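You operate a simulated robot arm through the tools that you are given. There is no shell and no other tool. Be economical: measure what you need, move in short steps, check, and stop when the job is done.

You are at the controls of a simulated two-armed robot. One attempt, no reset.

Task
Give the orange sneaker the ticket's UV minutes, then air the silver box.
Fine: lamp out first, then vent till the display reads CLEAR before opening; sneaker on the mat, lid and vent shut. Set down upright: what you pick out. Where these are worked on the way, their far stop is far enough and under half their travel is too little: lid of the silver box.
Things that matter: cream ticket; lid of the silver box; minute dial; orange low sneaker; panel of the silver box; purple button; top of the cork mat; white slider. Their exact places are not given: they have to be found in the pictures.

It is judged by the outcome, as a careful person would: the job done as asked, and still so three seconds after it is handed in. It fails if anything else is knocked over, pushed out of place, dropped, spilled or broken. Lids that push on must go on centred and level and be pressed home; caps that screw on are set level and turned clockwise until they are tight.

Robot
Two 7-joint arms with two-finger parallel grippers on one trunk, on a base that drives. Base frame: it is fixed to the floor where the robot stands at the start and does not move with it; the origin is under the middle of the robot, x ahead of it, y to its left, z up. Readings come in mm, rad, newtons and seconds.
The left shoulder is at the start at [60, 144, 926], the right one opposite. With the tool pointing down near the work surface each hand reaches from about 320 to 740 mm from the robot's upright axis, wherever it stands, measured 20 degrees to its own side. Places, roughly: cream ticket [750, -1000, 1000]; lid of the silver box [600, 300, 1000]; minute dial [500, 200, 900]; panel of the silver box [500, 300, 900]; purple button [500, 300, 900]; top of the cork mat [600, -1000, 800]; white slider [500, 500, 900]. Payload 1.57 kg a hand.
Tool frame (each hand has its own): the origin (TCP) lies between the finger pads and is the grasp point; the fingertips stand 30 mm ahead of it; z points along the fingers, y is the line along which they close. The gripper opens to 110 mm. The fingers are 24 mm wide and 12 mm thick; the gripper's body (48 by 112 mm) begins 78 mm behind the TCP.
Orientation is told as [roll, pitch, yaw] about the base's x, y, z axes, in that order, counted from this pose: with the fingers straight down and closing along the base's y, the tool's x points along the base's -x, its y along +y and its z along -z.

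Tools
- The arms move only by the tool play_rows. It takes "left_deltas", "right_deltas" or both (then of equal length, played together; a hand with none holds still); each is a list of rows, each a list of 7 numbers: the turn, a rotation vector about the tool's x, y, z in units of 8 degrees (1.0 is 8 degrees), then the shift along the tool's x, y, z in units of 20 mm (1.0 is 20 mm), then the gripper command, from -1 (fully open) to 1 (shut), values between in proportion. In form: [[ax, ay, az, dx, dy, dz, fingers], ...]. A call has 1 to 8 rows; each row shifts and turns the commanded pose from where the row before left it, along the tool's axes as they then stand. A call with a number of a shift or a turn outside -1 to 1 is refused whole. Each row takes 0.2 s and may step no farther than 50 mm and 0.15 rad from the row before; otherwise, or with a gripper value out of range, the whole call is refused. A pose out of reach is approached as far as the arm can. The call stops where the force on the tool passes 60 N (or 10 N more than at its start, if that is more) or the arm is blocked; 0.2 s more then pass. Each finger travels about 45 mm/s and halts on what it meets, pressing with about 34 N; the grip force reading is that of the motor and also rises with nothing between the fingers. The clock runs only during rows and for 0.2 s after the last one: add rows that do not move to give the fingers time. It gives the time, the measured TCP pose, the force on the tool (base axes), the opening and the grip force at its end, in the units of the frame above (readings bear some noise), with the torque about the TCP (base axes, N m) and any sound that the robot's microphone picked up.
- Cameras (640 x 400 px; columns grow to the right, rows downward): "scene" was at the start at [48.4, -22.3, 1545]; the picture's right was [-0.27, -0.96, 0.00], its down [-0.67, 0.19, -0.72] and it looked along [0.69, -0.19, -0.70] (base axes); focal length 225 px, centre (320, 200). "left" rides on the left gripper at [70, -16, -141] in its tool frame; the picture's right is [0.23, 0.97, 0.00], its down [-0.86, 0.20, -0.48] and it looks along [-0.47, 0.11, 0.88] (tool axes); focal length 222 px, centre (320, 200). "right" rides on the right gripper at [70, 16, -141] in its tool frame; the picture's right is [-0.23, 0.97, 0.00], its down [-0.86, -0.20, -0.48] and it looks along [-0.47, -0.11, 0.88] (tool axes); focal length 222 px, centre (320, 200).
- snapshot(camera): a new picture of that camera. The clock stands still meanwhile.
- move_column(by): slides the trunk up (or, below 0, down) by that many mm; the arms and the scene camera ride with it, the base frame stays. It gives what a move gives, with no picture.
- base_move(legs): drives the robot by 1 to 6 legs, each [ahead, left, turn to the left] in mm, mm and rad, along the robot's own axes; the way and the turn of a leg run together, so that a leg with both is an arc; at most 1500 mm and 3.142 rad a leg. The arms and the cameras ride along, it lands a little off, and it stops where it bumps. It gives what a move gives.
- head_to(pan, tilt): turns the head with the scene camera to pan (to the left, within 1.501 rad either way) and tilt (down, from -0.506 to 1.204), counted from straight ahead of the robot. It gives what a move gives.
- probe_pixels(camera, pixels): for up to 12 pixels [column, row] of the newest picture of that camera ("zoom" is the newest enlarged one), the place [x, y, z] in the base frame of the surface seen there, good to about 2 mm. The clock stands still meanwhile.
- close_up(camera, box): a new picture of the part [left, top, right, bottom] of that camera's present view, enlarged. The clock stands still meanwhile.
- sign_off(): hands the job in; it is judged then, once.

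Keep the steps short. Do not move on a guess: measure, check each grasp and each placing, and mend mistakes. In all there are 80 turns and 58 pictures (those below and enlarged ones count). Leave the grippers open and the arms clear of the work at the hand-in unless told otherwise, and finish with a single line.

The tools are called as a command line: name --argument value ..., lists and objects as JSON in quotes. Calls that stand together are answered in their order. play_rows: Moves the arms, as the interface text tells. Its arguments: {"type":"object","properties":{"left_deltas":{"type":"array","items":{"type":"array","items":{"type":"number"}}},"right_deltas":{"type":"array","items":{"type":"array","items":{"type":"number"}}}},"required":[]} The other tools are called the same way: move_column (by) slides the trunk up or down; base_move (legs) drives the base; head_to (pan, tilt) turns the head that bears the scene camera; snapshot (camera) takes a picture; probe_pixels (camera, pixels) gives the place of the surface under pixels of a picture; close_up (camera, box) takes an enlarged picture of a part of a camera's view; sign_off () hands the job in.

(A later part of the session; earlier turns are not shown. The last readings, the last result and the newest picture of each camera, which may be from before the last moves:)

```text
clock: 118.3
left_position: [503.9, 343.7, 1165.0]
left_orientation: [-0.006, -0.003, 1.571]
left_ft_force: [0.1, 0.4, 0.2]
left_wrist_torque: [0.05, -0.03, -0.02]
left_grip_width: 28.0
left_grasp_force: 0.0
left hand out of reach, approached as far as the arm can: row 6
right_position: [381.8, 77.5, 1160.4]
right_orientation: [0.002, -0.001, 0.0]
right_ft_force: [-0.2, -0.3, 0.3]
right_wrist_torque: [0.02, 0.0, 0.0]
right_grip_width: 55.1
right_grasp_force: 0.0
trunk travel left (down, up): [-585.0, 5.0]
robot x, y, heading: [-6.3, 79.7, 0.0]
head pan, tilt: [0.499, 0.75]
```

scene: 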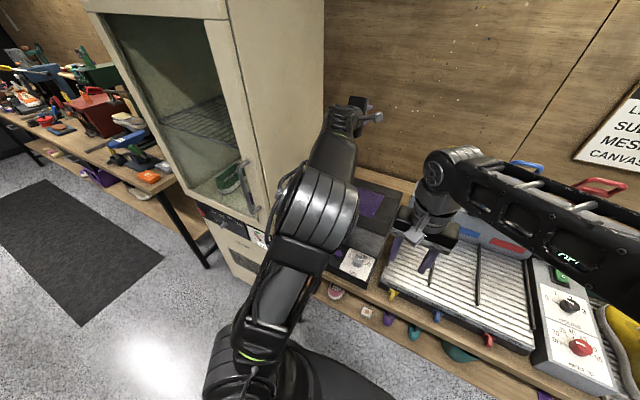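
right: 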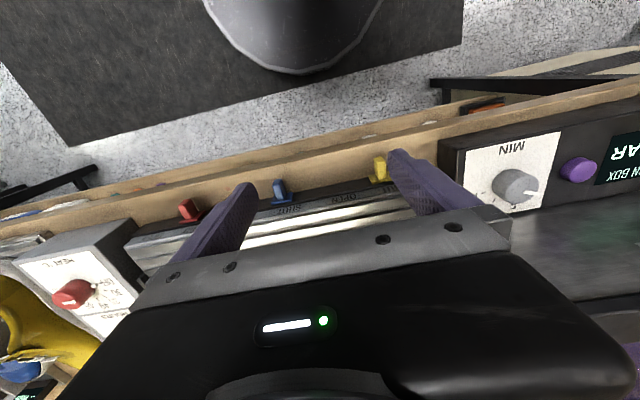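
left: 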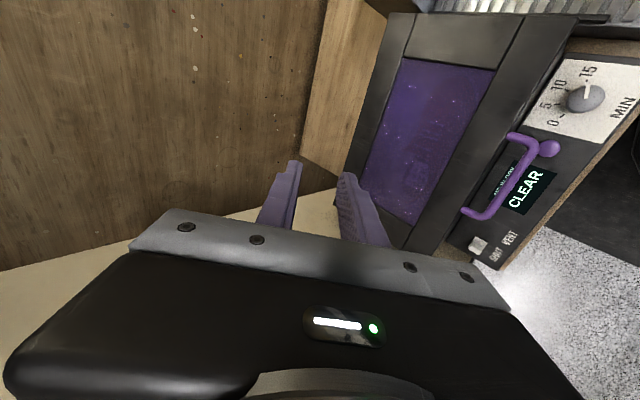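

Position (504,344,1165). Correct −6.4 mm in x and go down 130 mm, close.

play_rows --left_deltas '[[-0.04, 0, 0, 0, 0.32, 0.9, 0.49], [0, 0, 0, 0, 0, 0.9, 0.49], [0, 0, 0, 0, 0, 0.9, 0.49], [0, 0, 0, 0, 0, 0.9, 0.49], [0, 0, 0, 0, 0, 0.9, 0.49], [0, 0, 0, 0, 0, 0.4, 0.49]]'

close_up --camera "left" --box '[220, 40, 420, 240]'

```text
clock: 119.7
left_position: [498.0, 344.7, 1064.1]
left_orientation: [0.004, 0.002, 1.57]
left_ft_force: [0.0, 0.5, 0.4]
left_wrist_torque: [0.0, -0.02, 0.03]
left_grip_width: 27.9
left_grasp_force: 0.0
right_position: [381.7, 78.3, 1161.6]
right_orientation: [0.0, 0.0, 0.001]
right_ft_force: [-0.5, -0.4, -0.4]
right_wrist_torque: [-0.01, 0.03, -0.04]
right_grip_width: 55.2
right_grasp_force: 0.0
trunk travel left (down, up): [-585.0, 5.0]
robot x, y, heading: [-5.6, 81.5, -0.001]
head pan, tilt: [0.499, 0.75]
```

```text
2.00 times, centred on (320, 140) of left
```

zoom: 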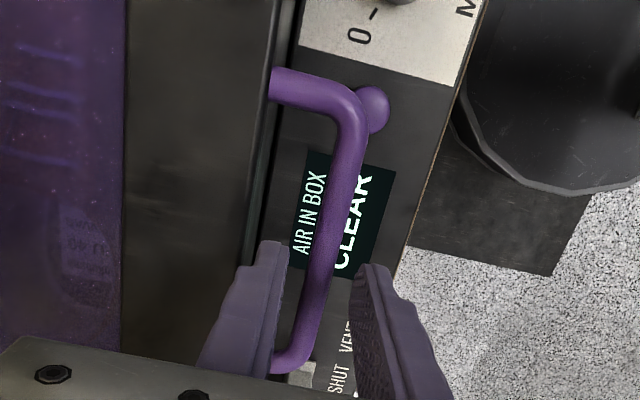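

Aligned. Lower, close, and lift along the arc with the hand leaning along with the lid this time.

play_rows --left_deltas '[[0, 0, 0, 0, 0, 0.75, 0.49], [0, 0, 0, 0, 0, 0.7, 0.49], [0, 0, 0, 0, 0, 0, 1], [0, 0, 0, 0, 0, 0, 1], [0, 0, 0, 0, 0, 0, 1]]'

play_rows --left_deltas '[[0.5, 0, 0, 0, -0.028, -0.94, 1], [0.5, 0, 0, 0, -0.16, -0.925, 1], [0.5, 0, 0, 0, -0.285, -0.89, 1], [0.5, 0, 0, 0, -0.406, -0.838, 1], [0.5, 0, 0, 0, -0.52, -0.77, 1], [0.5, 0, 0, 0, -0.62, -0.686, 1]]'

play_rows --left_deltas '[[0.5, 0, 0, 0, -0.71, -0.589, 1], [0.5, 0, 0, 0, -0.785, -0.48, 1], [0.5, 0, 0, 0, -0.843, -0.363, 1], [0.5, 0, 0, 0, -0.885, -0.238, 1], [0.5, 0, 0, 0, -0.91, -0.108, 1], [0.5, 0, 0, 0, -0.915, 0.023, 1]]'

```text
clock: 120.9
left_position: [497.2, 345.0, 1037.1]
left_orientation: [0.008, 0.001, 1.571]
left_ft_force: [-1.0, -0.1, -1.3]
left_wrist_torque: [-0.04, 0.01, 0.68]
left_grip_width: 11.8
left_grasp_force: 29.4
right_position: [381.9, 78.5, 1160.9]
right_orientation: [-0.001, 0.001, -0.001]
right_ft_force: [0.0, -0.3, 1.0]
right_wrist_torque: [-0.02, 0.0, -0.01]
right_grip_width: 55.2
right_grasp_force: 0.0
trunk travel left (down, up): [-585.0, 5.0]
robot x, y, heading: [-9.6, 82.9, -0.003]
head pan, tilt: [0.499, 0.75]
```

```text
clock: 122.3
left_position: [518.0, 344.3, 1148.0]
left_orientation: [-0.414, 0.0, 1.572]
left_ft_force: [-15.5, 10.5, 6.0]
left_wrist_torque: [0.0, 0.19, 0.42]
left_grip_width: 11.5
left_grasp_force: 29.5
right_position: [380.1, 79.8, 1161.2]
right_orientation: [-0.002, -0.001, 0.001]
right_ft_force: [-0.2, -0.7, 0.1]
right_wrist_torque: [-0.02, 0.0, 0.01]
right_grip_width: 55.2
right_grasp_force: 0.0
trunk travel left (down, up): [-585.0, 5.0]
robot x, y, heading: [-4.7, 78.5, 0.004]
head pan, tilt: [0.499, 0.75]
```

```text
clock: 123.7
left_position: [586.3, 343.8, 1232.3]
left_orientation: [-0.835, 0.002, 1.567]
left_ft_force: [-2.7, 2.8, -0.2]
left_wrist_torque: [-0.51, 0.01, -0.58]
left_grip_width: 11.9
left_grasp_force: 29.1
right_position: [382.2, 78.2, 1160.6]
right_orientation: [0.0, 0.001, -0.001]
right_ft_force: [-0.5, -0.6, -0.4]
right_wrist_torque: [0.01, 0.0, 0.02]
right_grip_width: 55.2
right_grasp_force: 0.0
trunk travel left (down, up): [-585.0, 5.0]
robot x, y, heading: [-8.1, 80.0, 0.004]
head pan, tilt: [0.499, 0.75]
```

Tracks the arc (≈48°). Continue.

play_rows --left_deltas '[[0.5, 0, 0, 0, -0.903, 0.154, 1], [0.5, 0, 0, 0, -0.872, 0.282, 1], [0.5, 0, 0, 0, -0.824, 0.405, 1], [0.5, 0, 0, 0, -0.76, 0.52, 1], [0.5, 0, 0, 0, -0.68, 0.624, 1], [0.5, 0, 0, 0, -0.586, 0.716, 1]]'

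play_rows --left_deltas '[[0, 0, 0, 0, -0.527, 0.782, 1], [0, 0, 0, 0, -0.472, 0.817, 1], [0, 0, 0, 0, -0.414, 0.848, 1], [0, 0, 0, 0, -0.354, 0.875, 1]]'

```text
clock: 125.1
left_position: [683.2, 343.1, 1282.0]
left_orientation: [-1.25, 0.001, 1.571]
left_ft_force: [1.5, 1.5, -5.2]
left_wrist_torque: [0.31, -0.01, -0.8]
left_grip_width: 12.1
left_grasp_force: 29.2
right_position: [382.5, 78.2, 1160.0]
right_orientation: [-0.001, 0.001, 0.0]
right_ft_force: [-0.3, -0.1, 1.1]
right_wrist_torque: [0.02, -0.01, -0.01]
right_grip_width: 54.8
right_grasp_force: 0.1
trunk travel left (down, up): [-585.0, 5.0]
robot x, y, heading: [-7.0, 79.4, -0.002]
head pan, tilt: [0.499, 0.75]
```

```text
clock: 126.1
left_position: [751.9, 342.9, 1293.9]
left_orientation: [-1.251, 0.0, 1.568]
left_ft_force: [1.7, -7.6, -0.8]
left_wrist_torque: [0.69, -0.08, 0.45]
left_grip_width: 11.8
left_grasp_force: 28.8
left hand out of reach, approached as far as the arm can: row 1
right_position: [382.3, 77.2, 1160.4]
right_orientation: [0.002, 0.0, 0.002]
right_ft_force: [0.3, 0.1, 0.3]
right_wrist_torque: [0.02, 0.04, 0.03]
right_grip_width: 54.9
right_grasp_force: 0.0
trunk travel left (down, up): [-585.0, 5.0]
robot x, y, heading: [-8.6, 82.0, 0.001]
head pan, tilt: [0.499, 0.75]
```

About 88° now. Continue in single steps toward the stop.

play_rows --left_deltas '[[0, 0, 0, 0, -0.292, 0.897, 1], [0, 0, 0, 0, -0.228, 0.915, 1]]'

play_rows --left_deltas '[[0, 0, 0, 0, -0.164, 0.93, 1], [0, 0, 0, 0, -0.1, 0.93, 1]]'

snapshot --camera "scene"

```text
clock: 126.7
left_position: [760.7, 343.6, 1292.8]
left_orientation: [-1.25, -0.001, 1.567]
left_ft_force: [-0.6, -7.0, -2.7]
left_wrist_torque: [0.48, 0.14, -0.22]
left_grip_width: 11.8
left_grasp_force: 29.7
left hand out of reach, approached as far as the arm can: row 1, 2
right_position: [382.7, 76.3, 1160.5]
right_orientation: [0.001, -0.001, 0.0]
right_ft_force: [0.1, 0.1, 0.3]
right_wrist_torque: [0.01, 0.03, -0.01]
right_grip_width: 54.9
right_grasp_force: 0.0
trunk travel left (down, up): [-585.0, 5.0]
robot x, y, heading: [-5.7, 80.5, 0.003]
head pan, tilt: [0.499, 0.75]
```

```text
clock: 127.3
left_position: [769.4, 343.6, 1295.0]
left_orientation: [-1.247, -0.003, 1.577]
left_ft_force: [0.1, 4.2, -15.1]
left_wrist_torque: [0.95, -0.02, 0.61]
left_grip_width: 11.9
left_grasp_force: 29.8
left hand out of reach, approached as far as the arm can: row 1, 2
right_position: [384.2, 80.6, 1160.0]
right_orientation: [0.0, 0.004, 0.0]
right_ft_force: [-0.2, -0.4, -0.2]
right_wrist_torque: [0.02, -0.04, 0.0]
right_grip_width: 55.1
right_grasp_force: 0.0
trunk travel left (down, up): [-585.0, 5.0]
robot x, y, heading: [-6.8, 84.4, 0.005]
head pan, tilt: [0.499, 0.75]
```

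```text
17 pictures are left
```

scene: 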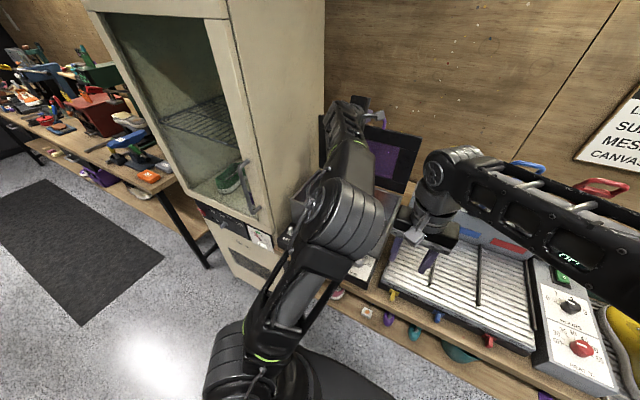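

Bar is at ≈92°. Drive the base ahead 25 mm to carry the lid past upright, watching forces.

base_move --legs '[[25, 0, 0]]'

```text
clock: 128.1
left_position: [797.3, 342.1, 1294.2]
left_orientation: [-1.244, 0.003, 1.575]
left_ft_force: [-1.9, 12.4, -22.6]
left_wrist_torque: [0.64, 0.21, -0.43]
left_grip_width: 11.8
left_grasp_force: 29.6
right_position: [410.8, 81.1, 1159.3]
right_orientation: [-0.001, 0.004, -0.001]
right_ft_force: [1.2, -0.4, 0.5]
right_wrist_torque: [0.03, 0.04, -0.01]
right_grip_width: 55.2
right_grasp_force: 0.1
trunk travel left (down, up): [-585.0, 5.0]
robot x, y, heading: [13.8, 80.2, 0.005]
head pan, tilt: [0.499, 0.75]
```

play_rows --left_deltas '[[0, 0, 0, 0, 0.2, 0.06, 1], [0, 0, 0, 0, 0, 0, 0.6], [0, 0, 0, 0, 0, 0, 0.6], [0, 0, 0, 0, 0, 0, 0.6], [0, 0, 0, 0, 0, 0, 0.6]]'

snapshot --camera "left"

```text
clock: 129.3
left_position: [795.1, 340.6, 1291.7]
left_orientation: [-1.247, 0.0, 1.574]
left_ft_force: [-0.2, -1.0, -1.3]
left_wrist_torque: [0.0, -0.01, -0.03]
left_grip_width: 22.1
left_grasp_force: 0.1
right_position: [407.5, 78.4, 1161.3]
right_orientation: [-0.001, -0.002, 0.002]
right_ft_force: [0.4, 0.5, 0.0]
right_wrist_torque: [0.03, 0.01, 0.0]
right_grip_width: 54.9
right_grasp_force: 0.2
trunk travel left (down, up): [-585.0, 5.0]
robot x, y, heading: [16.0, 84.2, -0.001]
head pan, tilt: [0.499, 0.75]
```

```text
16 pictures are left
```

left: 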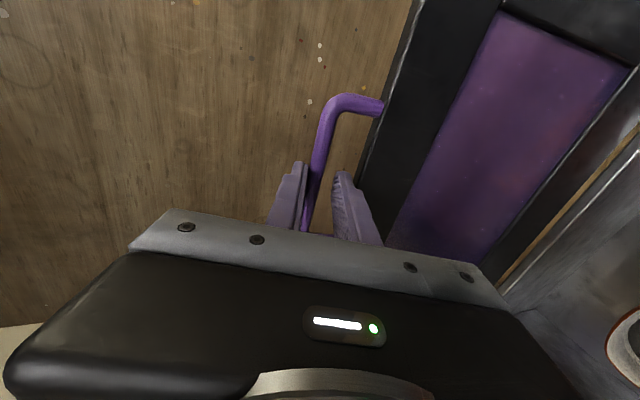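

No load on the fingers. Withdraw 35 mm so that the tips stay just in front of the bar as a guard, and wait.

play_rows --left_deltas '[[0, 0, 0, 0, 0, -0.6, 0.6], [0, 0, 0, 0, 0, -0.6, 0.6], [0, 0, 0, 0, 0, -0.6, 0.6], [0, 0, 0, 0, 0, 0, 0.6], [0, 0, 0, 0, 0, 0, 0.6], [0, 0, 0, 0, 0, 0, 0.6], [0, 0, 0, 0, 0, 0, 0.6]]'

snapshot --camera "left"

```text
clock: 130.9
left_position: [760.4, 341.8, 1303.5]
left_orientation: [-1.248, -0.001, 1.574]
left_ft_force: [0.3, -0.8, 0.0]
left_wrist_torque: [0.02, -0.01, 0.01]
left_grip_width: 21.9
left_grasp_force: 0.1
right_position: [408.4, 79.0, 1161.1]
right_orientation: [0.0, 0.0, 0.002]
right_ft_force: [-0.6, 0.0, 0.0]
right_wrist_torque: [0.0, -0.01, -0.01]
right_grip_width: 55.0
right_grasp_force: 0.0
trunk travel left (down, up): [-585.0, 5.0]
robot x, y, heading: [18.2, 81.8, 0.001]
head pan, tilt: [0.499, 0.75]
```

```text
15 pictures are left
```

left: 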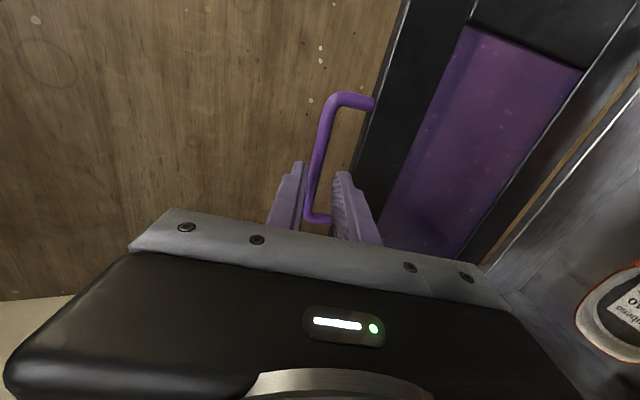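

The lid stands open on its own. Probe the bar for later.

probe_pixels --camera "left" --pixels '[[322, 140], [318, 170], [350, 99], [316, 190], [390, 120], [322, 218]]'

```text
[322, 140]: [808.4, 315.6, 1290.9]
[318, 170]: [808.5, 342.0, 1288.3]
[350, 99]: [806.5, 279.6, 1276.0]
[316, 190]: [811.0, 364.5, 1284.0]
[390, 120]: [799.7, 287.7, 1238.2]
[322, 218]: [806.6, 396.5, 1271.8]
```

Bar rests at x≈809 (≈99°, its stop). Now withdraw and bring the hand over the sneaker, tool down.

play_rows --left_deltas '[[0, 0, 0, 0, 0.2, -1, 0.6], [0, 0, 0, 0, 1, -0.72, 0.6], [0, 0, 0, 0, 1, -0.72, 0.6], [0, 0, 0, 0, 1, -0.72, 0.4], [0, 0, 0, 0, 1, -0.72, 0], [0, 0, 0, 0, 1, -0.72, -0.5], [0, 0, 0, 0, 1, -0.72, -1], [0, 0, 0, 0, 1, -0.72, -1]]'

play_rows --left_deltas '[[-1, 0, 0, 0, 1, -0.72, -1], [-1, 0, 0, 0, 1, -0.72, -1], [-1, 0, 0, 0, 0, 0, -1], [-1, 0, 0, 0, 0, 0, -1], [-1, 0, 0, 0, 0, 0, -1], [-1, 0, 0, 0, 0, 0, -1], [-1, 0, 0, 0, 0, 0, -1], [-1, 0, 0, 0, 0, 0, -1]]'

play_rows --left_deltas '[[-0.94, 0, 0, 0, 0, 0, -1], [0, 0, 0, 0, 0, 0, -1]]'

```text
clock: 132.7
left_position: [600.5, 336.6, 1204.1]
left_orientation: [-1.248, 0.001, 1.573]
left_ft_force: [0.8, 0.0, 0.0]
left_wrist_torque: [0.0, 0.0, -0.02]
left_grip_width: 110.1
left_grasp_force: 0.1
right_position: [407.5, 78.2, 1160.3]
right_orientation: [-0.002, 0.0, 0.002]
right_ft_force: [0.2, 0.0, -0.2]
right_wrist_torque: [0.02, 0.01, 0.03]
right_grip_width: 54.6
right_grasp_force: 0.1
trunk travel left (down, up): [-585.0, 5.0]
robot x, y, heading: [21.3, 77.1, -0.003]
head pan, tilt: [0.499, 0.75]
```

```text
clock: 134.5
left_position: [557.9, 339.7, 1178.1]
left_orientation: [-0.128, 0.001, 1.577]
left_ft_force: [0.3, 0.6, 1.0]
left_wrist_torque: [0.03, 0.04, 0.02]
left_grip_width: 110.1
left_grasp_force: 0.1
right_position: [409.1, 78.6, 1159.3]
right_orientation: [-0.001, 0.001, 0.0]
right_ft_force: [0.7, -0.1, -0.3]
right_wrist_torque: [0.04, 0.02, 0.05]
right_grip_width: 55.0
right_grasp_force: 0.1
trunk travel left (down, up): [-585.0, 5.0]
robot x, y, heading: [17.0, 79.0, 0.005]
head pan, tilt: [0.499, 0.75]
```

```text
clock: 135.1
left_position: [540.4, 334.9, 1159.6]
left_orientation: [-0.008, -0.003, 1.575]
left_ft_force: [-0.4, -0.2, 0.2]
left_wrist_torque: [-0.03, -0.01, -0.02]
left_grip_width: 109.9
left_grasp_force: 0.0
left hand out of reach, approached as far as the arm can: row 1
right_position: [408.1, 78.5, 1161.3]
right_orientation: [0.0, 0.0, 0.0]
right_ft_force: [0.4, 0.4, -0.6]
right_wrist_torque: [0.0, 0.01, -0.01]
right_grip_width: 55.2
right_grasp_force: 0.2
trunk travel left (down, up): [-585.0, 5.0]
robot x, y, heading: [19.3, 78.0, -0.003]
head pan, tilt: [0.499, 0.75]
```

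play_rows --left_deltas '[[0, 0, 0, -0.21, -0.9, 0.66, -1], [0, 0, 0, -0.21, -0.9, 0.66, -1], [0, 0, 0, -0.21, -0.9, 0.66, -1], [0, 0, 0, -0.21, -0.9, 0.66, -1], [0, 0, 0, -0.21, -0.9, 0.66, -1], [0, 0, 0, -0.21, -0.88, 0.66, -1]]'

snapshot --camera "left"

```text
clock: 136.5
left_position: [569.6, 322.9, 1074.0]
left_orientation: [-0.002, -0.002, 1.574]
left_ft_force: [-0.1, 0.0, 0.2]
left_wrist_torque: [-0.01, -0.04, 0.02]
left_grip_width: 110.1
left_grasp_force: 0.1
left hand out of reach, approached as far as the arm can: row 1, 2, 3, 4, 5, 6
right_position: [407.8, 79.0, 1160.4]
right_orientation: [0.001, 0.002, 0.002]
right_ft_force: [0.4, -0.4, -0.2]
right_wrist_torque: [0.0, 0.01, -0.02]
right_grip_width: 55.0
right_grasp_force: 0.1
trunk travel left (down, up): [-585.0, 5.0]
robot x, y, heading: [17.1, 81.9, 0.005]
head pan, tilt: [0.499, 0.75]
```

```text
14 pictures are left
```

left: 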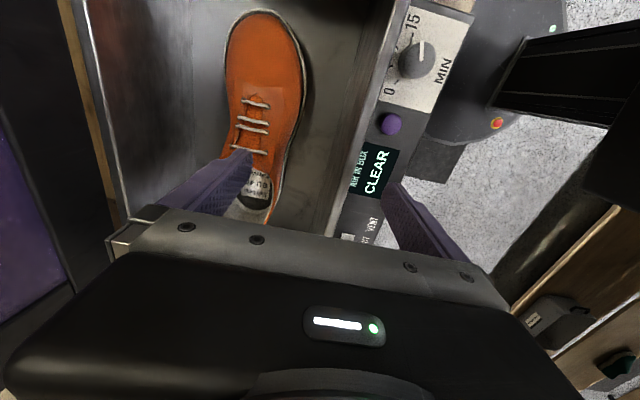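

Reach is limited here with tool down. Check how much room the base has to the table before driving closer.

probe_pixels --camera "left" --pixels '[[470, 20], [450, 80], [430, 140], [480, 150], [520, 50], [408, 165], [440, 165], [475, 5]]'

```text
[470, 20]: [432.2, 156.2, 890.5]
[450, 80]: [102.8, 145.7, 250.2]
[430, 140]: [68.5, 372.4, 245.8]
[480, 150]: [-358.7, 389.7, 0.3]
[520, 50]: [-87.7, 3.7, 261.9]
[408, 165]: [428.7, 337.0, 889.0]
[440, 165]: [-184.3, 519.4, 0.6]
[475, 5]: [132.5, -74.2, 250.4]
```

Base radius ≈ 300 mm, front at ≈ 317, table edge 410+: drive ahead 45 mm.

base_move --legs '[[45, 0, 0]]'

play_rows --left_deltas '[[0.47, 0, 0, -0.6, -0.5, 0.5, -1], [0.47, 0, 0, -0.6, -0.5, 0.5, -1], [0, 0, 0, -0.6, -0.3, 0.5, -1]]'

snapshot --camera "left"

```text
clock: 137.4
left_position: [617.8, 323.7, 1073.4]
left_orientation: [0.001, -0.002, 1.574]
left_ft_force: [0.8, -0.3, -1.1]
left_wrist_torque: [0.01, 0.04, 0.01]
left_grip_width: 110.0
left_grasp_force: 0.2
right_position: [454.5, 79.0, 1160.6]
right_orientation: [0.001, 0.001, 0.002]
right_ft_force: [0.8, 0.3, -0.8]
right_wrist_torque: [0.03, 0.04, 0.01]
right_grip_width: 55.1
right_grasp_force: 0.1
trunk travel left (down, up): [-585.0, 5.0]
robot x, y, heading: [63.8, 82.4, 0.0]
head pan, tilt: [0.499, 0.75]
```

```text
clock: 138.2
left_position: [630.0, 342.2, 1057.5]
left_orientation: [-0.134, -0.002, 1.574]
left_ft_force: [-0.2, -0.3, 0.2]
left_wrist_torque: [-0.01, -0.03, -0.02]
left_grip_width: 109.9
left_grasp_force: 0.0
left hand out of reach, approached as far as the arm can: row 1, 2, 3
right_position: [451.2, 79.3, 1161.5]
right_orientation: [0.001, 0.001, 0.002]
right_ft_force: [0.0, -0.2, -0.4]
right_wrist_torque: [0.0, -0.01, 0.0]
right_grip_width: 55.1
right_grasp_force: 0.0
trunk travel left (down, up): [-585.0, 5.0]
robot x, y, heading: [60.7, 85.2, 0.006]
head pan, tilt: [0.499, 0.75]
```

```text
13 pictures are left
```

left: 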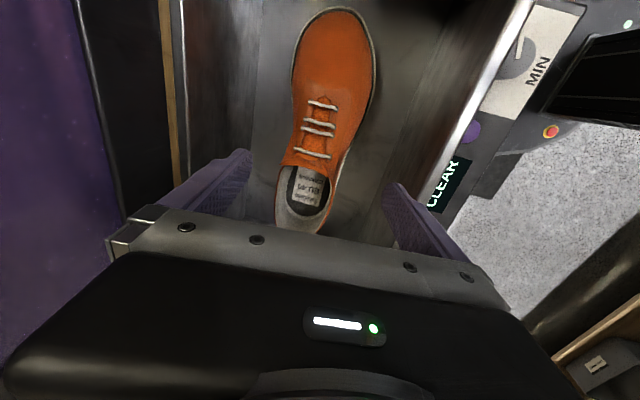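

The sneaker lies between the fingers. Descend to z≈905.

play_rows --left_deltas '[[0, 0, 0, -0.08, 0.016, 0.956, -1], [0, 0, 0, -0.08, 0.016, 0.956, -1], [0, 0, 0, -0.08, 0.016, 0.956, -1], [0, 0, 0, -0.08, 0.016, 0.956, -1], [0, 0, 0, -0.08, 0.016, 0.956, -1], [0, 0, 0, -0.08, 0.016, 0.956, -1], [0, 0, 0, -0.08, 0.016, 0.956, -1], [0, 0, 0, -0.08, 0.016, 0.956, -1]]'

snapshot --camera "left"

```text
clock: 139.0
left_position: [629.1, 338.3, 1017.4]
left_orientation: [-0.139, 0.008, 1.58]
left_ft_force: [0.4, -0.3, 0.5]
left_wrist_torque: [0.02, 0.02, 0.03]
left_grip_width: 110.1
left_grasp_force: 0.1
left hand out of reach, approached as far as the arm can: row 1, 2, 4
right_position: [455.7, 65.9, 1149.0]
right_orientation: [-0.035, 0.011, 0.004]
right_ft_force: [1.8, -7.5, -12.1]
right_wrist_torque: [0.68, -0.79, 0.55]
right_grip_width: 54.7
right_grasp_force: 0.2
trunk travel left (down, up): [-585.0, 5.0]
robot x, y, heading: [63.0, 82.4, -0.0]
head pan, tilt: [0.499, 0.75]
stopped in row 4 (right hand): the force on the tool passed its limit at 125 N (the readings are from after the stop); the commanded pose is now the measured one
```

```text
12 pictures are left
```

left: 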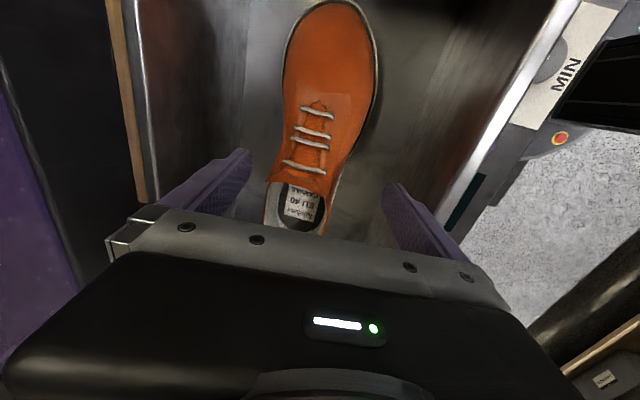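

The right hand got pushed, probably by the left forearm. Look at the scene.

snapshot --camera "scene"

```text
11 pictures are left
```

scene: 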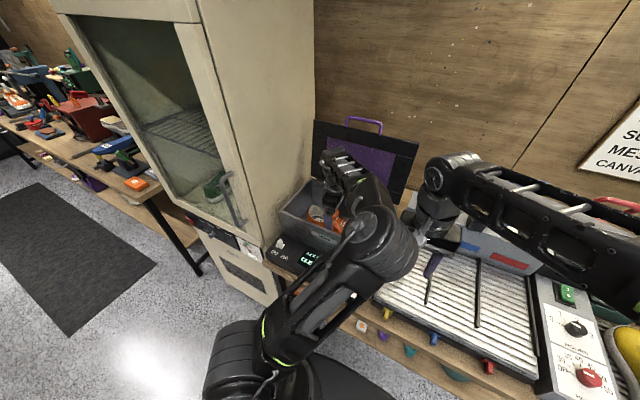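

The left elbow swung inward against the right hand. Move the right hand 160 mm to the right (−y) over the rack's front, staying high.

play_rows --right_deltas '[[0, 0, 0, 0.3, -1, 0, 0], [0, 0, 0, 0.3, -1, 0, 0], [0, 0, 0, 0.3, -1, 0, 0], [0, 0, 0, 0.3, -1, 0, 0], [0, 0, 0, 0, -1, 0, 0], [0, 0, 0, 0, -1, 0, 0], [0, 0, 0, 0, -1, 0, 0], [0, 0, 0, 0, -1, 0, 0]]'

play_rows --left_deltas '[[0, 0, 0, -0.08, -0.15, 0.9, -1], [0, 0, 0, -0.08, -0.15, 0.9, -1]]'

```text
clock: 140.8
left_position: [628.0, 338.9, 1016.7]
left_orientation: [-0.142, 0.005, 1.58]
left_ft_force: [0.0, -0.3, 0.2]
left_wrist_torque: [0.02, 0.0, 0.01]
left_grip_width: 110.1
left_grasp_force: 0.0
right_position: [432.3, -94.1, 1156.2]
right_orientation: [-0.032, 0.01, 0.004]
right_ft_force: [-0.2, -0.3, -0.2]
right_wrist_torque: [-0.01, -0.01, -0.04]
right_grip_width: 55.0
right_grasp_force: 0.0
trunk travel left (down, up): [-585.0, 5.0]
robot x, y, heading: [62.0, 79.5, -0.001]
head pan, tilt: [0.499, 0.75]
```

```text
clock: 141.4
left_position: [627.6, 332.1, 996.8]
left_orientation: [-0.143, 0.005, 1.581]
left_ft_force: [0.0, 0.5, -0.3]
left_wrist_torque: [0.03, 0.04, -0.01]
left_grip_width: 109.8
left_grasp_force: 0.0
left hand out of reach, approached as far as the arm can: row 1, 2
right_position: [431.9, -93.9, 1155.5]
right_orientation: [-0.032, 0.009, 0.004]
right_ft_force: [-0.5, -0.4, -0.2]
right_wrist_torque: [0.01, -0.02, 0.01]
right_grip_width: 55.0
right_grasp_force: 0.1
trunk travel left (down, up): [-585.0, 5.0]
robot x, y, heading: [60.8, 80.0, -0.001]
head pan, tilt: [0.499, 0.75]
```

Tool-down at this height is limited by the wrist bend; leaning helps. Lean to ~22° and descend around the sneaker.

play_rows --left_deltas '[[0.9, 0, 0, 0, 0, 0, -1], [0.9, 0, 0, 0, 0, 0, -1], [0, 0, 0, -0.22, 0.175, 0.83, -1], [0, 0, 0, -0.22, 0.175, 0.83, -1], [0, 0, 0, -0.22, 0.175, 0.83, -1], [0, 0, 0, -0.22, 0.175, 0.83, -1]]'

snapshot --camera "left"

```text
clock: 142.8
left_position: [642.8, 345.4, 939.8]
left_orientation: [-0.407, 0.014, 1.579]
left_ft_force: [7.7, -4.1, 16.2]
left_wrist_torque: [0.1, 1.16, 0.18]
left_grip_width: 97.7
left_grasp_force: 0.0
right_position: [429.9, -96.0, 1154.3]
right_orientation: [-0.032, 0.01, 0.001]
right_ft_force: [-0.1, -0.7, -0.3]
right_wrist_torque: [-0.04, -0.01, -0.01]
right_grip_width: 55.1
right_grasp_force: 0.1
trunk travel left (down, up): [-585.0, 5.0]
robot x, y, heading: [64.5, 81.6, 0.001]
head pan, tilt: [0.499, 0.75]
stopped in row 6 (left hand): the force on the tool passed its limit at 94 N (the readings are from after the stop); the commanded pose is now the measured one
```

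```text
10 pictures are left
```

left: 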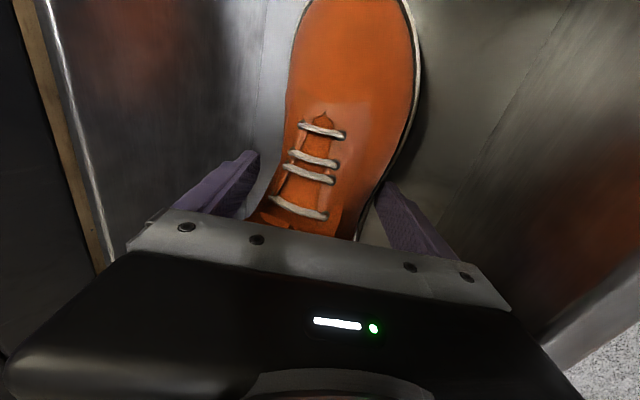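

The front finger met the shoe's edge because of the lean. Back up 20 mm, straighten to ~5°, centre at x≈648.

play_rows --left_deltas '[[0, 0, 0, 0, -0.39, -0.92, -1], [-0.75, 0, 0, 0, 0, 0, -1], [-0.75, 0, 0, 0, -0.1, 0, -1], [-0.75, 0, 0, 0, -0.1, 0, -1], [0, 0, 0, 0, 0, 0, -1]]'

snapshot --camera "left"

```text
clock: 144.0
left_position: [615.8, 332.1, 990.2]
left_orientation: [-0.191, 0.013, 1.58]
left_ft_force: [21.8, -4.1, -4.0]
left_wrist_torque: [0.06, 0.27, 0.01]
left_grip_width: 91.5
left_grasp_force: 0.1
left hand out of reach, approached as far as the arm can: row 2, 3, 4
right_position: [435.1, -96.1, 1153.4]
right_orientation: [-0.032, 0.013, 0.002]
right_ft_force: [0.2, -0.2, 0.5]
right_wrist_torque: [-0.01, -0.03, 0.0]
right_grip_width: 54.8
right_grasp_force: 0.1
trunk travel left (down, up): [-585.0, 5.0]
robot x, y, heading: [64.9, 82.1, -0.002]
head pan, tilt: [0.499, 0.75]
```

```text
9 pictures are left
```

left: 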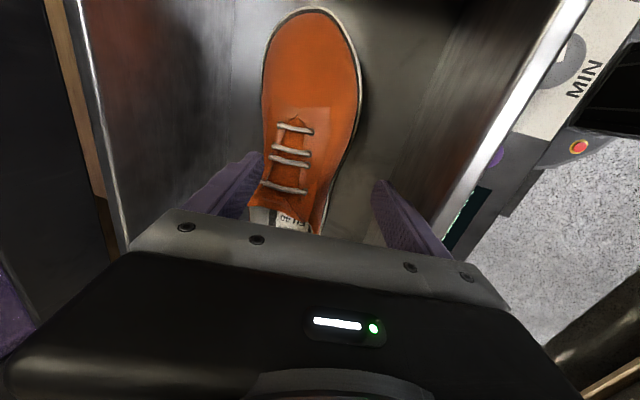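

Rear finger now leans on the shoe. Drive ahead 20 mm (frees it and adds reach), lean ~17°, and measure again.

base_move --legs '[[22, 0, 0]]'

play_rows --left_deltas '[[0.75, 0, 0, -0.3, 0, 0, -1], [0, 0, 0, -0.3, 0, 0, -1], [0, 0, 0, 0, 0, 0, -1]]'

snapshot --camera "left"

probe_pixels --camera "left" --pixels '[[265, 120], [350, 120], [268, 90], [360, 90], [330, 180], [345, 150], [255, 160], [310, 60], [260, 190], [335, 195]]'

```text
clock: 144.8
left_position: [633.2, 334.1, 991.6]
left_orientation: [-0.189, 0.013, 1.582]
left_ft_force: [0.5, 0.0, 0.5]
left_wrist_torque: [0.0, 0.03, -0.02]
left_grip_width: 110.1
left_grasp_force: 0.0
right_position: [455.0, -95.7, 1154.8]
right_orientation: [-0.034, 0.009, 0.004]
right_ft_force: [0.8, 0.4, 0.6]
right_wrist_torque: [0.05, 0.05, 0.01]
right_grip_width: 54.9
right_grasp_force: 0.0
trunk travel left (down, up): [-585.0, 5.0]
robot x, y, heading: [82.3, 82.3, -0.003]
head pan, tilt: [0.499, 0.75]
```

```text
clock: 145.6
left_position: [631.8, 346.6, 991.1]
left_orientation: [-0.293, 0.014, 1.584]
left_ft_force: [-0.1, -0.1, 0.1]
left_wrist_torque: [0.01, 0.0, -0.01]
left_grip_width: 110.0
left_grasp_force: 0.0
right_position: [453.5, -95.8, 1154.0]
right_orientation: [-0.032, 0.011, 0.003]
right_ft_force: [0.3, -0.6, 0.1]
right_wrist_torque: [0.01, 0.0, -0.03]
right_grip_width: 54.9
right_grasp_force: 0.1
trunk travel left (down, up): [-585.0, 5.0]
robot x, y, heading: [85.0, 81.0, 0.006]
head pan, tilt: [0.499, 0.75]
```

```text
8 pictures are left
```

left: 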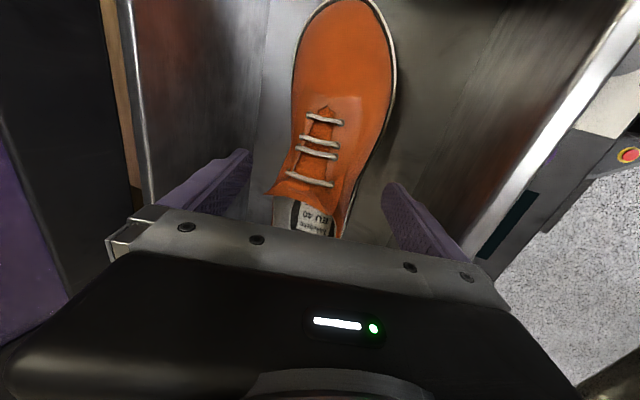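

```text
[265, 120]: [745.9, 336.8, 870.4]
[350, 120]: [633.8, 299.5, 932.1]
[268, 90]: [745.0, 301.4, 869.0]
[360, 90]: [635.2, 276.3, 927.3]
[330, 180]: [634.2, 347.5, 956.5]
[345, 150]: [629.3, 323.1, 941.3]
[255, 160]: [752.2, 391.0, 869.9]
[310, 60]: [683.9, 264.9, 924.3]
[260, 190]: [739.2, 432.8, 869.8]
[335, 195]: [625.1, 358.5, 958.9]
```

probe_pixels --camera "left" --pixels '[[276, 190], [290, 165], [298, 130], [294, 80], [394, 80], [388, 120], [366, 160], [350, 195], [345, 220], [275, 215], [380, 180], [270, 170]]'

```text
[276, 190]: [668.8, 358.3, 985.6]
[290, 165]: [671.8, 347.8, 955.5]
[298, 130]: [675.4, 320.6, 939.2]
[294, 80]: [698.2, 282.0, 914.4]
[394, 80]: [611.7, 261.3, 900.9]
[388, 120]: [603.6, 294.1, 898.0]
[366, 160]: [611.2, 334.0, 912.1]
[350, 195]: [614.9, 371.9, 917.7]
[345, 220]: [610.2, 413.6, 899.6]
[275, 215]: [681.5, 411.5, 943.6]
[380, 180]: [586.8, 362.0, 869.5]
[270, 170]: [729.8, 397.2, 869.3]
```

The shoe is where it was. Descend to (638,347,926) with this lean.

play_rows --left_deltas '[[0, 0, 0, 0, 0.163, 0.8, -1], [0, 0, 0, 0, 0.163, 0.8, -1], [0, 0, 0, 0, 0.163, 0.8, -1], [0, 0, 0, 0, 0.163, 0.8, -1]]'

```text
clock: 146.6
left_position: [639.0, 346.1, 926.0]
left_orientation: [-0.294, 0.013, 1.583]
left_ft_force: [6.8, -3.2, 0.7]
left_wrist_torque: [0.2, 0.54, 0.12]
left_grip_width: 104.1
left_grasp_force: 0.0
right_position: [455.4, -95.1, 1155.6]
right_orientation: [-0.032, 0.01, 0.005]
right_ft_force: [-0.5, 0.0, 0.9]
right_wrist_torque: [0.0, 0.06, 0.02]
right_grip_width: 54.9
right_grasp_force: 0.0
trunk travel left (down, up): [-585.0, 5.0]
robot x, y, heading: [81.8, 82.3, 0.004]
head pan, tilt: [0.499, 0.75]
```

Light touch of the rear finger only. Close the grip.

play_rows --left_deltas '[[0, 0, 0, 0, 0, 0, 0], [0, 0, 0, 0, 0, 0, 0.5], [0, 0, 0, 0, 0, 0, 1], [0, 0, 0, 0, 0, 0, 1], [0, 0, 0, 0, 0, 0, 1]]'

play_rows --left_deltas '[[0, 0, 0, 0, -0.29, -0.9, 1], [0, 0, 0, 0, -0.2, -0.9, 1]]'

snapshot --camera "left"

```text
clock: 147.8
left_position: [638.8, 346.0, 926.6]
left_orientation: [-0.293, 0.012, 1.582]
left_ft_force: [-2.0, 1.7, 0.2]
left_wrist_torque: [0.21, 0.32, -0.01]
left_grip_width: 95.7
left_grasp_force: 34.3
right_position: [454.2, -94.4, 1155.4]
right_orientation: [-0.032, 0.011, 0.003]
right_ft_force: [0.4, 0.4, -0.4]
right_wrist_torque: [-0.03, 0.03, -0.01]
right_grip_width: 55.1
right_grasp_force: 0.0
trunk travel left (down, up): [-585.0, 5.0]
robot x, y, heading: [83.5, 82.0, -0.001]
head pan, tilt: [0.499, 0.75]
```

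```text
clock: 148.4
left_position: [636.5, 346.3, 965.3]
left_orientation: [-0.295, 0.012, 1.581]
left_ft_force: [-0.4, -0.2, -3.5]
left_wrist_torque: [0.02, 0.04, -0.01]
left_grip_width: 81.6
left_grasp_force: 34.5
right_position: [453.5, -93.6, 1154.6]
right_orientation: [-0.034, 0.011, 0.004]
right_ft_force: [-0.4, 0.0, -0.2]
right_wrist_torque: [-0.01, -0.02, -0.02]
right_grip_width: 54.9
right_grasp_force: 0.0
trunk travel left (down, up): [-585.0, 5.0]
robot x, y, heading: [82.8, 78.5, 0.003]
head pan, tilt: [0.499, 0.75]
```

```text
7 pictures are left
```

left: 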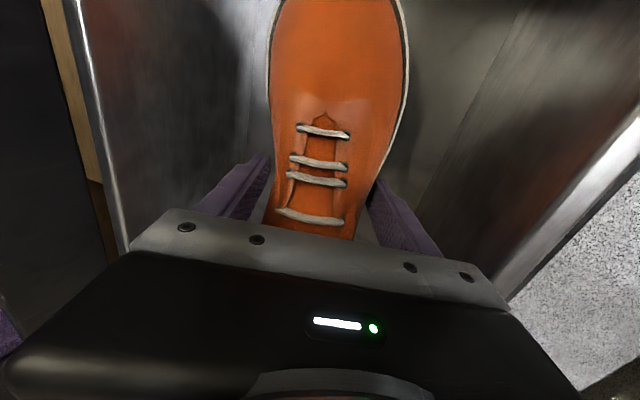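

The sneaker is held (81.6 mm, weight felt −3.5 N). Lift it out, leaning a little more for reach.

play_rows --left_deltas '[[0.45, 0, 0, 0, -0.117, -0.964, 1], [0.45, 0, 0, 0, -0.177, -0.955, 1], [0.45, 0, 0, 0, -0.236, -0.942, 1], [0.45, 0, 0, 0, -0.295, -0.925, 1], [0.45, 0, 0, 0, -0.353, -0.905, 1], [0, 0, 0, 0, -0.38, -0.893, 1], [0, 0, 0, 0, -0.38, -0.893, 1], [0, 0, 0, 0, -0.38, -0.893, 1]]'

snapshot --camera "scene"

```text
clock: 150.2
left_position: [608.0, 345.7, 1116.3]
left_orientation: [-0.609, 0.013, 1.583]
left_ft_force: [0.7, -1.4, -2.6]
left_wrist_torque: [0.01, 0.05, -0.01]
left_grip_width: 81.6
left_grasp_force: 34.0
right_position: [454.0, -95.9, 1155.3]
right_orientation: [-0.034, 0.011, 0.004]
right_ft_force: [-0.8, -0.8, 0.2]
right_wrist_torque: [-0.02, -0.01, -0.01]
right_grip_width: 54.7
right_grasp_force: 0.0
trunk travel left (down, up): [-585.0, 5.0]
robot x, y, heading: [84.6, 80.3, 0.003]
head pan, tilt: [0.499, 0.75]
```

```text
6 pictures are left
```

scene: 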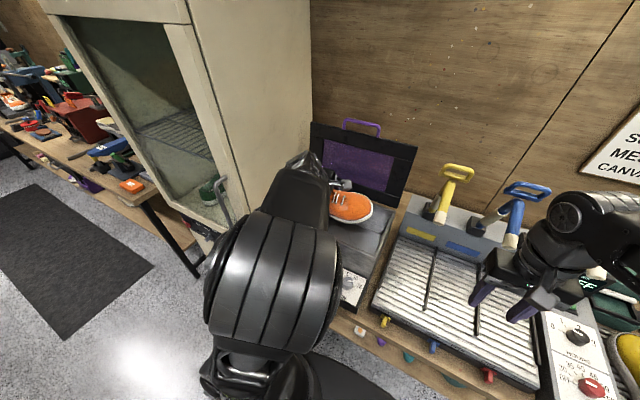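

Sneaker is above the box and the lid stays open. Back off 330 mm, then strafe right to the mat, and look.

base_move --legs '[[-330, 0, 0], [0, -1210, 0]]'

head_to --pan 0.15 --tilt 0.7

snapshot --camera "scene"

```text
clock: 158.1
left_position: [278.9, -845.7, 1115.0]
left_orientation: [-0.607, 0.012, 1.598]
left_ft_force: [1.1, 0.3, -3.5]
left_wrist_torque: [0.02, 0.08, -0.01]
left_grip_width: 80.7
left_grasp_force: 33.9
right_position: [130.9, -1288.9, 1155.2]
right_orientation: [-0.033, 0.008, 0.017]
right_ft_force: [0.4, -0.2, -0.5]
right_wrist_torque: [-0.03, 0.02, 0.02]
right_grip_width: 54.9
right_grasp_force: 0.1
trunk travel left (down, up): [-585.0, 5.0]
robot x, y, heading: [-240.2, -1118.8, 0.02]
head pan, tilt: [0.499, 0.75]
```

```text
clock: 158.9
left_position: [279.6, -846.8, 1115.4]
left_orientation: [-0.608, 0.014, 1.598]
left_ft_force: [0.7, 0.8, -2.9]
left_wrist_torque: [0.01, 0.06, 0.02]
left_grip_width: 80.8
left_grasp_force: 33.5
right_position: [130.6, -1289.3, 1155.5]
right_orientation: [-0.033, 0.01, 0.018]
right_ft_force: [-0.2, 0.1, 0.1]
right_wrist_torque: [-0.04, -0.01, -0.04]
right_grip_width: 54.9
right_grasp_force: 0.1
trunk travel left (down, up): [-585.0, 5.0]
robot x, y, heading: [-242.4, -1121.3, 0.017]
head pan, tilt: [0.15, 0.7]
```

```text
5 pictures are left
```

scene: 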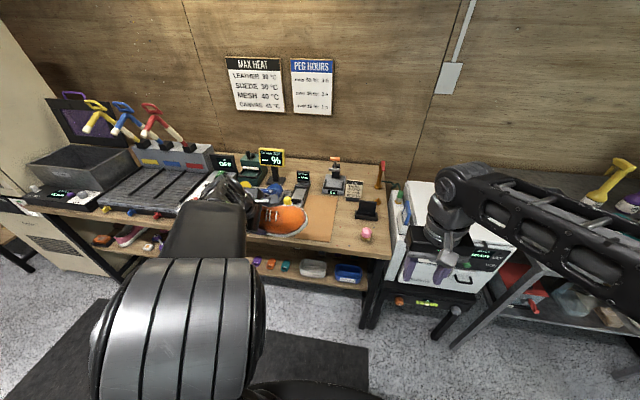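

The cork mat is around (320,215), partly hidden by the shoe. Probe its edges and nearby items.

probe_pixels --camera "scene" --pixels '[[329, 241], [337, 198], [310, 196], [298, 197], [318, 220], [306, 240], [331, 220], [276, 190], [262, 200], [270, 245], [245, 237], [240, 190]]'

close_up --camera "scene" --box '[210, 150, 390, 265]'

```text
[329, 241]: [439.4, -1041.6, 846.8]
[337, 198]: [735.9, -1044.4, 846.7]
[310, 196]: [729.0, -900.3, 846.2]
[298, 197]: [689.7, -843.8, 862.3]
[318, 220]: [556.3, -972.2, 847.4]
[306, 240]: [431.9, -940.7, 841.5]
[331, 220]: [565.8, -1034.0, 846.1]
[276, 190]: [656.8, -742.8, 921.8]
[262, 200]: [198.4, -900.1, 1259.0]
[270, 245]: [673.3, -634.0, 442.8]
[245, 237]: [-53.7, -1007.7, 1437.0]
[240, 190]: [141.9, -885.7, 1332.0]
```

```text
3.48 times, centred on (300, 208) of scene
```

zoom: 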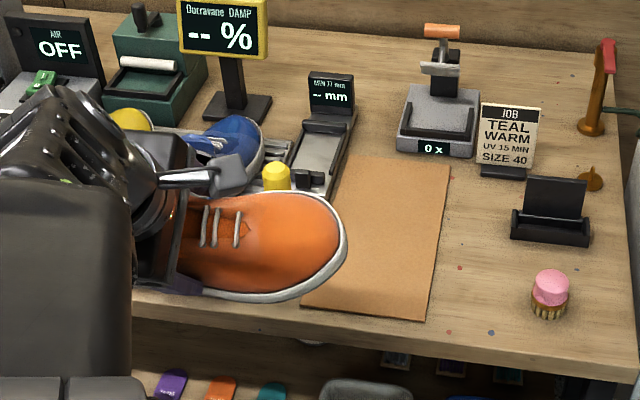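

Mat spans x≈435–735 and y≈−1048 to −890: narrow in y, so the shoe must lie along x. In front of the table, straighten the tool and turn yaw to 0 (toe then points to the robot).

probe_pixels --camera "zoom" --pixels '[[348, 162], [336, 190], [352, 200], [310, 300], [300, 308], [440, 165], [425, 315], [276, 175], [310, 180], [345, 245]]'

play_rows --left_deltas '[[-0.545, 0, 0, 0, 0.38, 0.59, 1], [-0.545, 0, 0, 0, 0.335, 0.61, 1], [-0.545, 0, 0, 0, 0.287, 0.64, 1], [-0.545, 0, 0, 0, 0.237, 0.66, 1], [-0.545, 0, 0, 0, 0.186, 0.675, 1], [-0.545, 0, 0, 0, 0.134, 0.687, 1], [-0.545, 0, 0, 0, 0.08, 0.695, 1], [-0.545, 0, 0, 0, 0.027, 0.7, 1]]'

play_rows --left_deltas '[[0, 0, 1, 0, 0, 0, 1], [0, 0, 1, 0, 0, 0, 1], [0, 0, 1, 0, 0, 0, 1], [0, 0, 1, 0, 0, 0, 1], [0, 0, 1, 0, 0, 0, 1], [0, 0, 1, 0, 0, 0, 1], [0, 0, 1, 0, 0, 0, 1], [0, 0, 1, 0, 0, 0, 1]]'

play_rows --left_deltas '[[0, 0, 1, 0, 0, 0, 1], [0, 0, 1, 0, 0, 0, 1], [0, 0, 1, 0, 0, 0, 1], [0, 0, 0.45, 0, 0, 0, 1]]'

```text
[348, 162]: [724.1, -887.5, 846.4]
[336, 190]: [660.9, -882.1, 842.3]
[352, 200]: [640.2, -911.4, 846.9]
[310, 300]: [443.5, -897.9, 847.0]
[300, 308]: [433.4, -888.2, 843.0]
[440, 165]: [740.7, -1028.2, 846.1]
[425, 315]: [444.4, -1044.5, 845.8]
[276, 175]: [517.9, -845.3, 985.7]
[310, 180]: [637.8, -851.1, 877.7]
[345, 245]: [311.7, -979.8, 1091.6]
```

```text
clock: 160.8
left_position: [280.2, -851.7, 1006.1]
left_orientation: [0.004, 0.013, 1.598]
left_ft_force: [-0.5, 0.1, -3.6]
left_wrist_torque: [0.02, 0.01, 0.01]
left_grip_width: 80.5
left_grasp_force: 34.0
left hand out of reach, approached as far as the arm can: row 8
right_position: [131.4, -1290.1, 1153.8]
right_orientation: [-0.032, 0.01, 0.017]
right_ft_force: [0.6, 0.1, 0.0]
right_wrist_torque: [0.0, 0.01, -0.05]
right_grip_width: 55.1
right_grasp_force: 0.0
trunk travel left (down, up): [-585.0, 5.0]
robot x, y, heading: [-242.2, -1119.7, 0.018]
head pan, tilt: [0.15, 0.7]
```

```text
clock: 162.6
left_position: [279.2, -851.6, 1006.1]
left_orientation: [-0.011, 0.008, 0.479]
left_ft_force: [-0.4, 0.2, -4.5]
left_wrist_torque: [0.01, -0.03, 0.0]
left_grip_width: 80.4
left_grasp_force: 34.2
right_position: [131.1, -1289.3, 1155.1]
right_orientation: [-0.033, 0.01, 0.019]
right_ft_force: [-0.1, -0.4, 0.2]
right_wrist_torque: [0.0, -0.02, 0.01]
right_grip_width: 54.9
right_grasp_force: 0.1
trunk travel left (down, up): [-585.0, 5.0]
robot x, y, heading: [-241.2, -1120.5, 0.017]
head pan, tilt: [0.15, 0.7]
```

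```text
clock: 163.6
left_position: [279.0, -850.6, 1005.7]
left_orientation: [-0.013, 0.0, -0.001]
left_ft_force: [-0.4, -0.5, -3.6]
left_wrist_torque: [-0.02, 0.01, 0.03]
left_grip_width: 80.3
left_grasp_force: 33.7
right_position: [130.0, -1289.3, 1155.2]
right_orientation: [-0.033, 0.01, 0.017]
right_ft_force: [-0.2, -1.2, 0.6]
right_wrist_torque: [-0.02, -0.04, -0.01]
right_grip_width: 54.8
right_grasp_force: 0.0
trunk travel left (down, up): [-585.0, 5.0]
robot x, y, heading: [-243.1, -1119.6, 0.014]
head pan, tilt: [0.15, 0.7]
```

Mat centre ≈ (588,−966). A tall yellow bottle stands at (518,−845), so strafe right first, then drive ahead.

base_move --legs '[[0, -115, -0.015], [245, 0, 0]]'

```text
clock: 166.2
left_position: [537.4, -974.8, 1006.1]
left_orientation: [-0.012, 0.002, -0.018]
left_ft_force: [0.5, 0.6, -3.2]
left_wrist_torque: [0.03, 0.01, 0.0]
left_grip_width: 80.0
left_grasp_force: 34.4
right_position: [380.3, -1410.7, 1153.6]
right_orientation: [-0.033, 0.011, -0.001]
right_ft_force: [1.2, 0.1, -1.4]
right_wrist_torque: [-0.03, 0.0, 0.0]
right_grip_width: 55.0
right_grasp_force: 0.1
trunk travel left (down, up): [-585.0, 5.0]
robot x, y, heading: [14.1, -1235.2, -0.001]
head pan, tilt: [0.15, 0.7]
```

play_rows --left_deltas '[[0, 0, -0.13, -0.95, 0.15, 0, 1], [0, 0, 0, -0.95, 0.15, 0, 1], [0, 0, 0, -0.95, 0.15, 0, 1], [0, 0, 0, 0, 0, 1, 1], [0, 0, 0, 0, 0, 1, 1], [0, 0, 0, 0, 0, 1, 1], [0, 0, 0, 0, 0, 0, 1]]'

close_up --camera "scene" --box '[240, 130, 480, 290]'

```text
clock: 167.8
left_position: [551.0, -1007.7, 962.0]
left_orientation: [-0.012, -0.001, -0.003]
left_ft_force: [0.9, -0.3, -3.4]
left_wrist_torque: [0.02, -0.01, -0.01]
left_grip_width: 80.2
left_grasp_force: 33.9
left hand out of reach, approached as far as the arm can: row 1, 2, 3, 4, 5, 6
right_position: [379.8, -1410.9, 1155.3]
right_orientation: [-0.033, 0.01, -0.001]
right_ft_force: [-0.2, -0.1, 0.2]
right_wrist_torque: [0.02, 0.02, 0.01]
right_grip_width: 55.1
right_grasp_force: 0.1
trunk travel left (down, up): [-585.0, 5.0]
robot x, y, heading: [14.8, -1234.6, -0.001]
head pan, tilt: [0.15, 0.7]
```

```text
2.50 times, centred on (360, 210) of scene
```

zoom: 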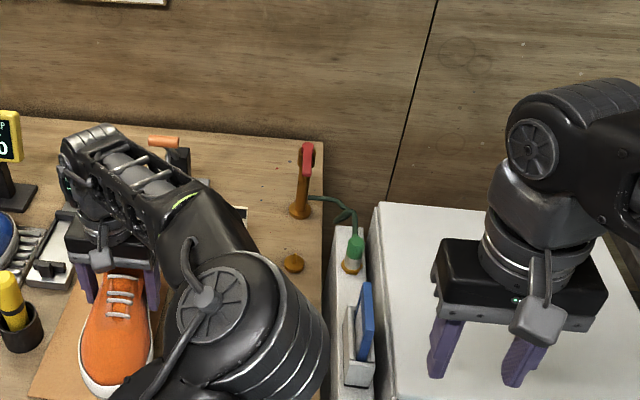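

The shoe hangs upright over the mat. Use the base for the rest: ahead 43, left 41.

base_move --legs '[[43, 41, 0]]'

play_rows --left_deltas '[[0.08, 0, 0, 0, 0, 0.9, 1], [0, 0, 0, 0, 0, 0.9, 1], [0, 0, 0, 0, 0, 0, 1]]'

```text
clock: 168.8
left_position: [594.2, -966.1, 961.0]
left_orientation: [-0.015, 0.002, -0.001]
left_ft_force: [0.4, -0.1, -4.2]
left_wrist_torque: [-0.1, 0.02, -0.02]
left_grip_width: 79.9
left_grasp_force: 34.0
right_position: [424.7, -1369.6, 1154.0]
right_orientation: [-0.032, 0.013, -0.001]
right_ft_force: [0.9, -0.3, -0.3]
right_wrist_torque: [-0.06, 0.06, 0.01]
right_grip_width: 55.0
right_grasp_force: 0.1
trunk travel left (down, up): [-585.0, 5.0]
robot x, y, heading: [55.0, -1194.6, -0.001]
head pan, tilt: [0.15, 0.7]
```

```text
clock: 169.6
left_position: [589.6, -973.3, 939.7]
left_orientation: [-0.023, -0.002, -0.004]
left_ft_force: [0.0, 0.4, -3.3]
left_wrist_torque: [-0.03, -0.02, -0.02]
left_grip_width: 80.0
left_grasp_force: 34.0
left hand out of reach, approached as far as the arm can: row 1, 2
right_position: [422.0, -1370.6, 1155.1]
right_orientation: [-0.032, 0.011, -0.001]
right_ft_force: [0.1, -0.1, -0.2]
right_wrist_torque: [0.03, 0.01, 0.0]
right_grip_width: 54.8
right_grasp_force: 0.2
trunk travel left (down, up): [-585.0, 5.0]
robot x, y, heading: [55.7, -1196.4, -0.008]
head pan, tilt: [0.15, 0.7]
```

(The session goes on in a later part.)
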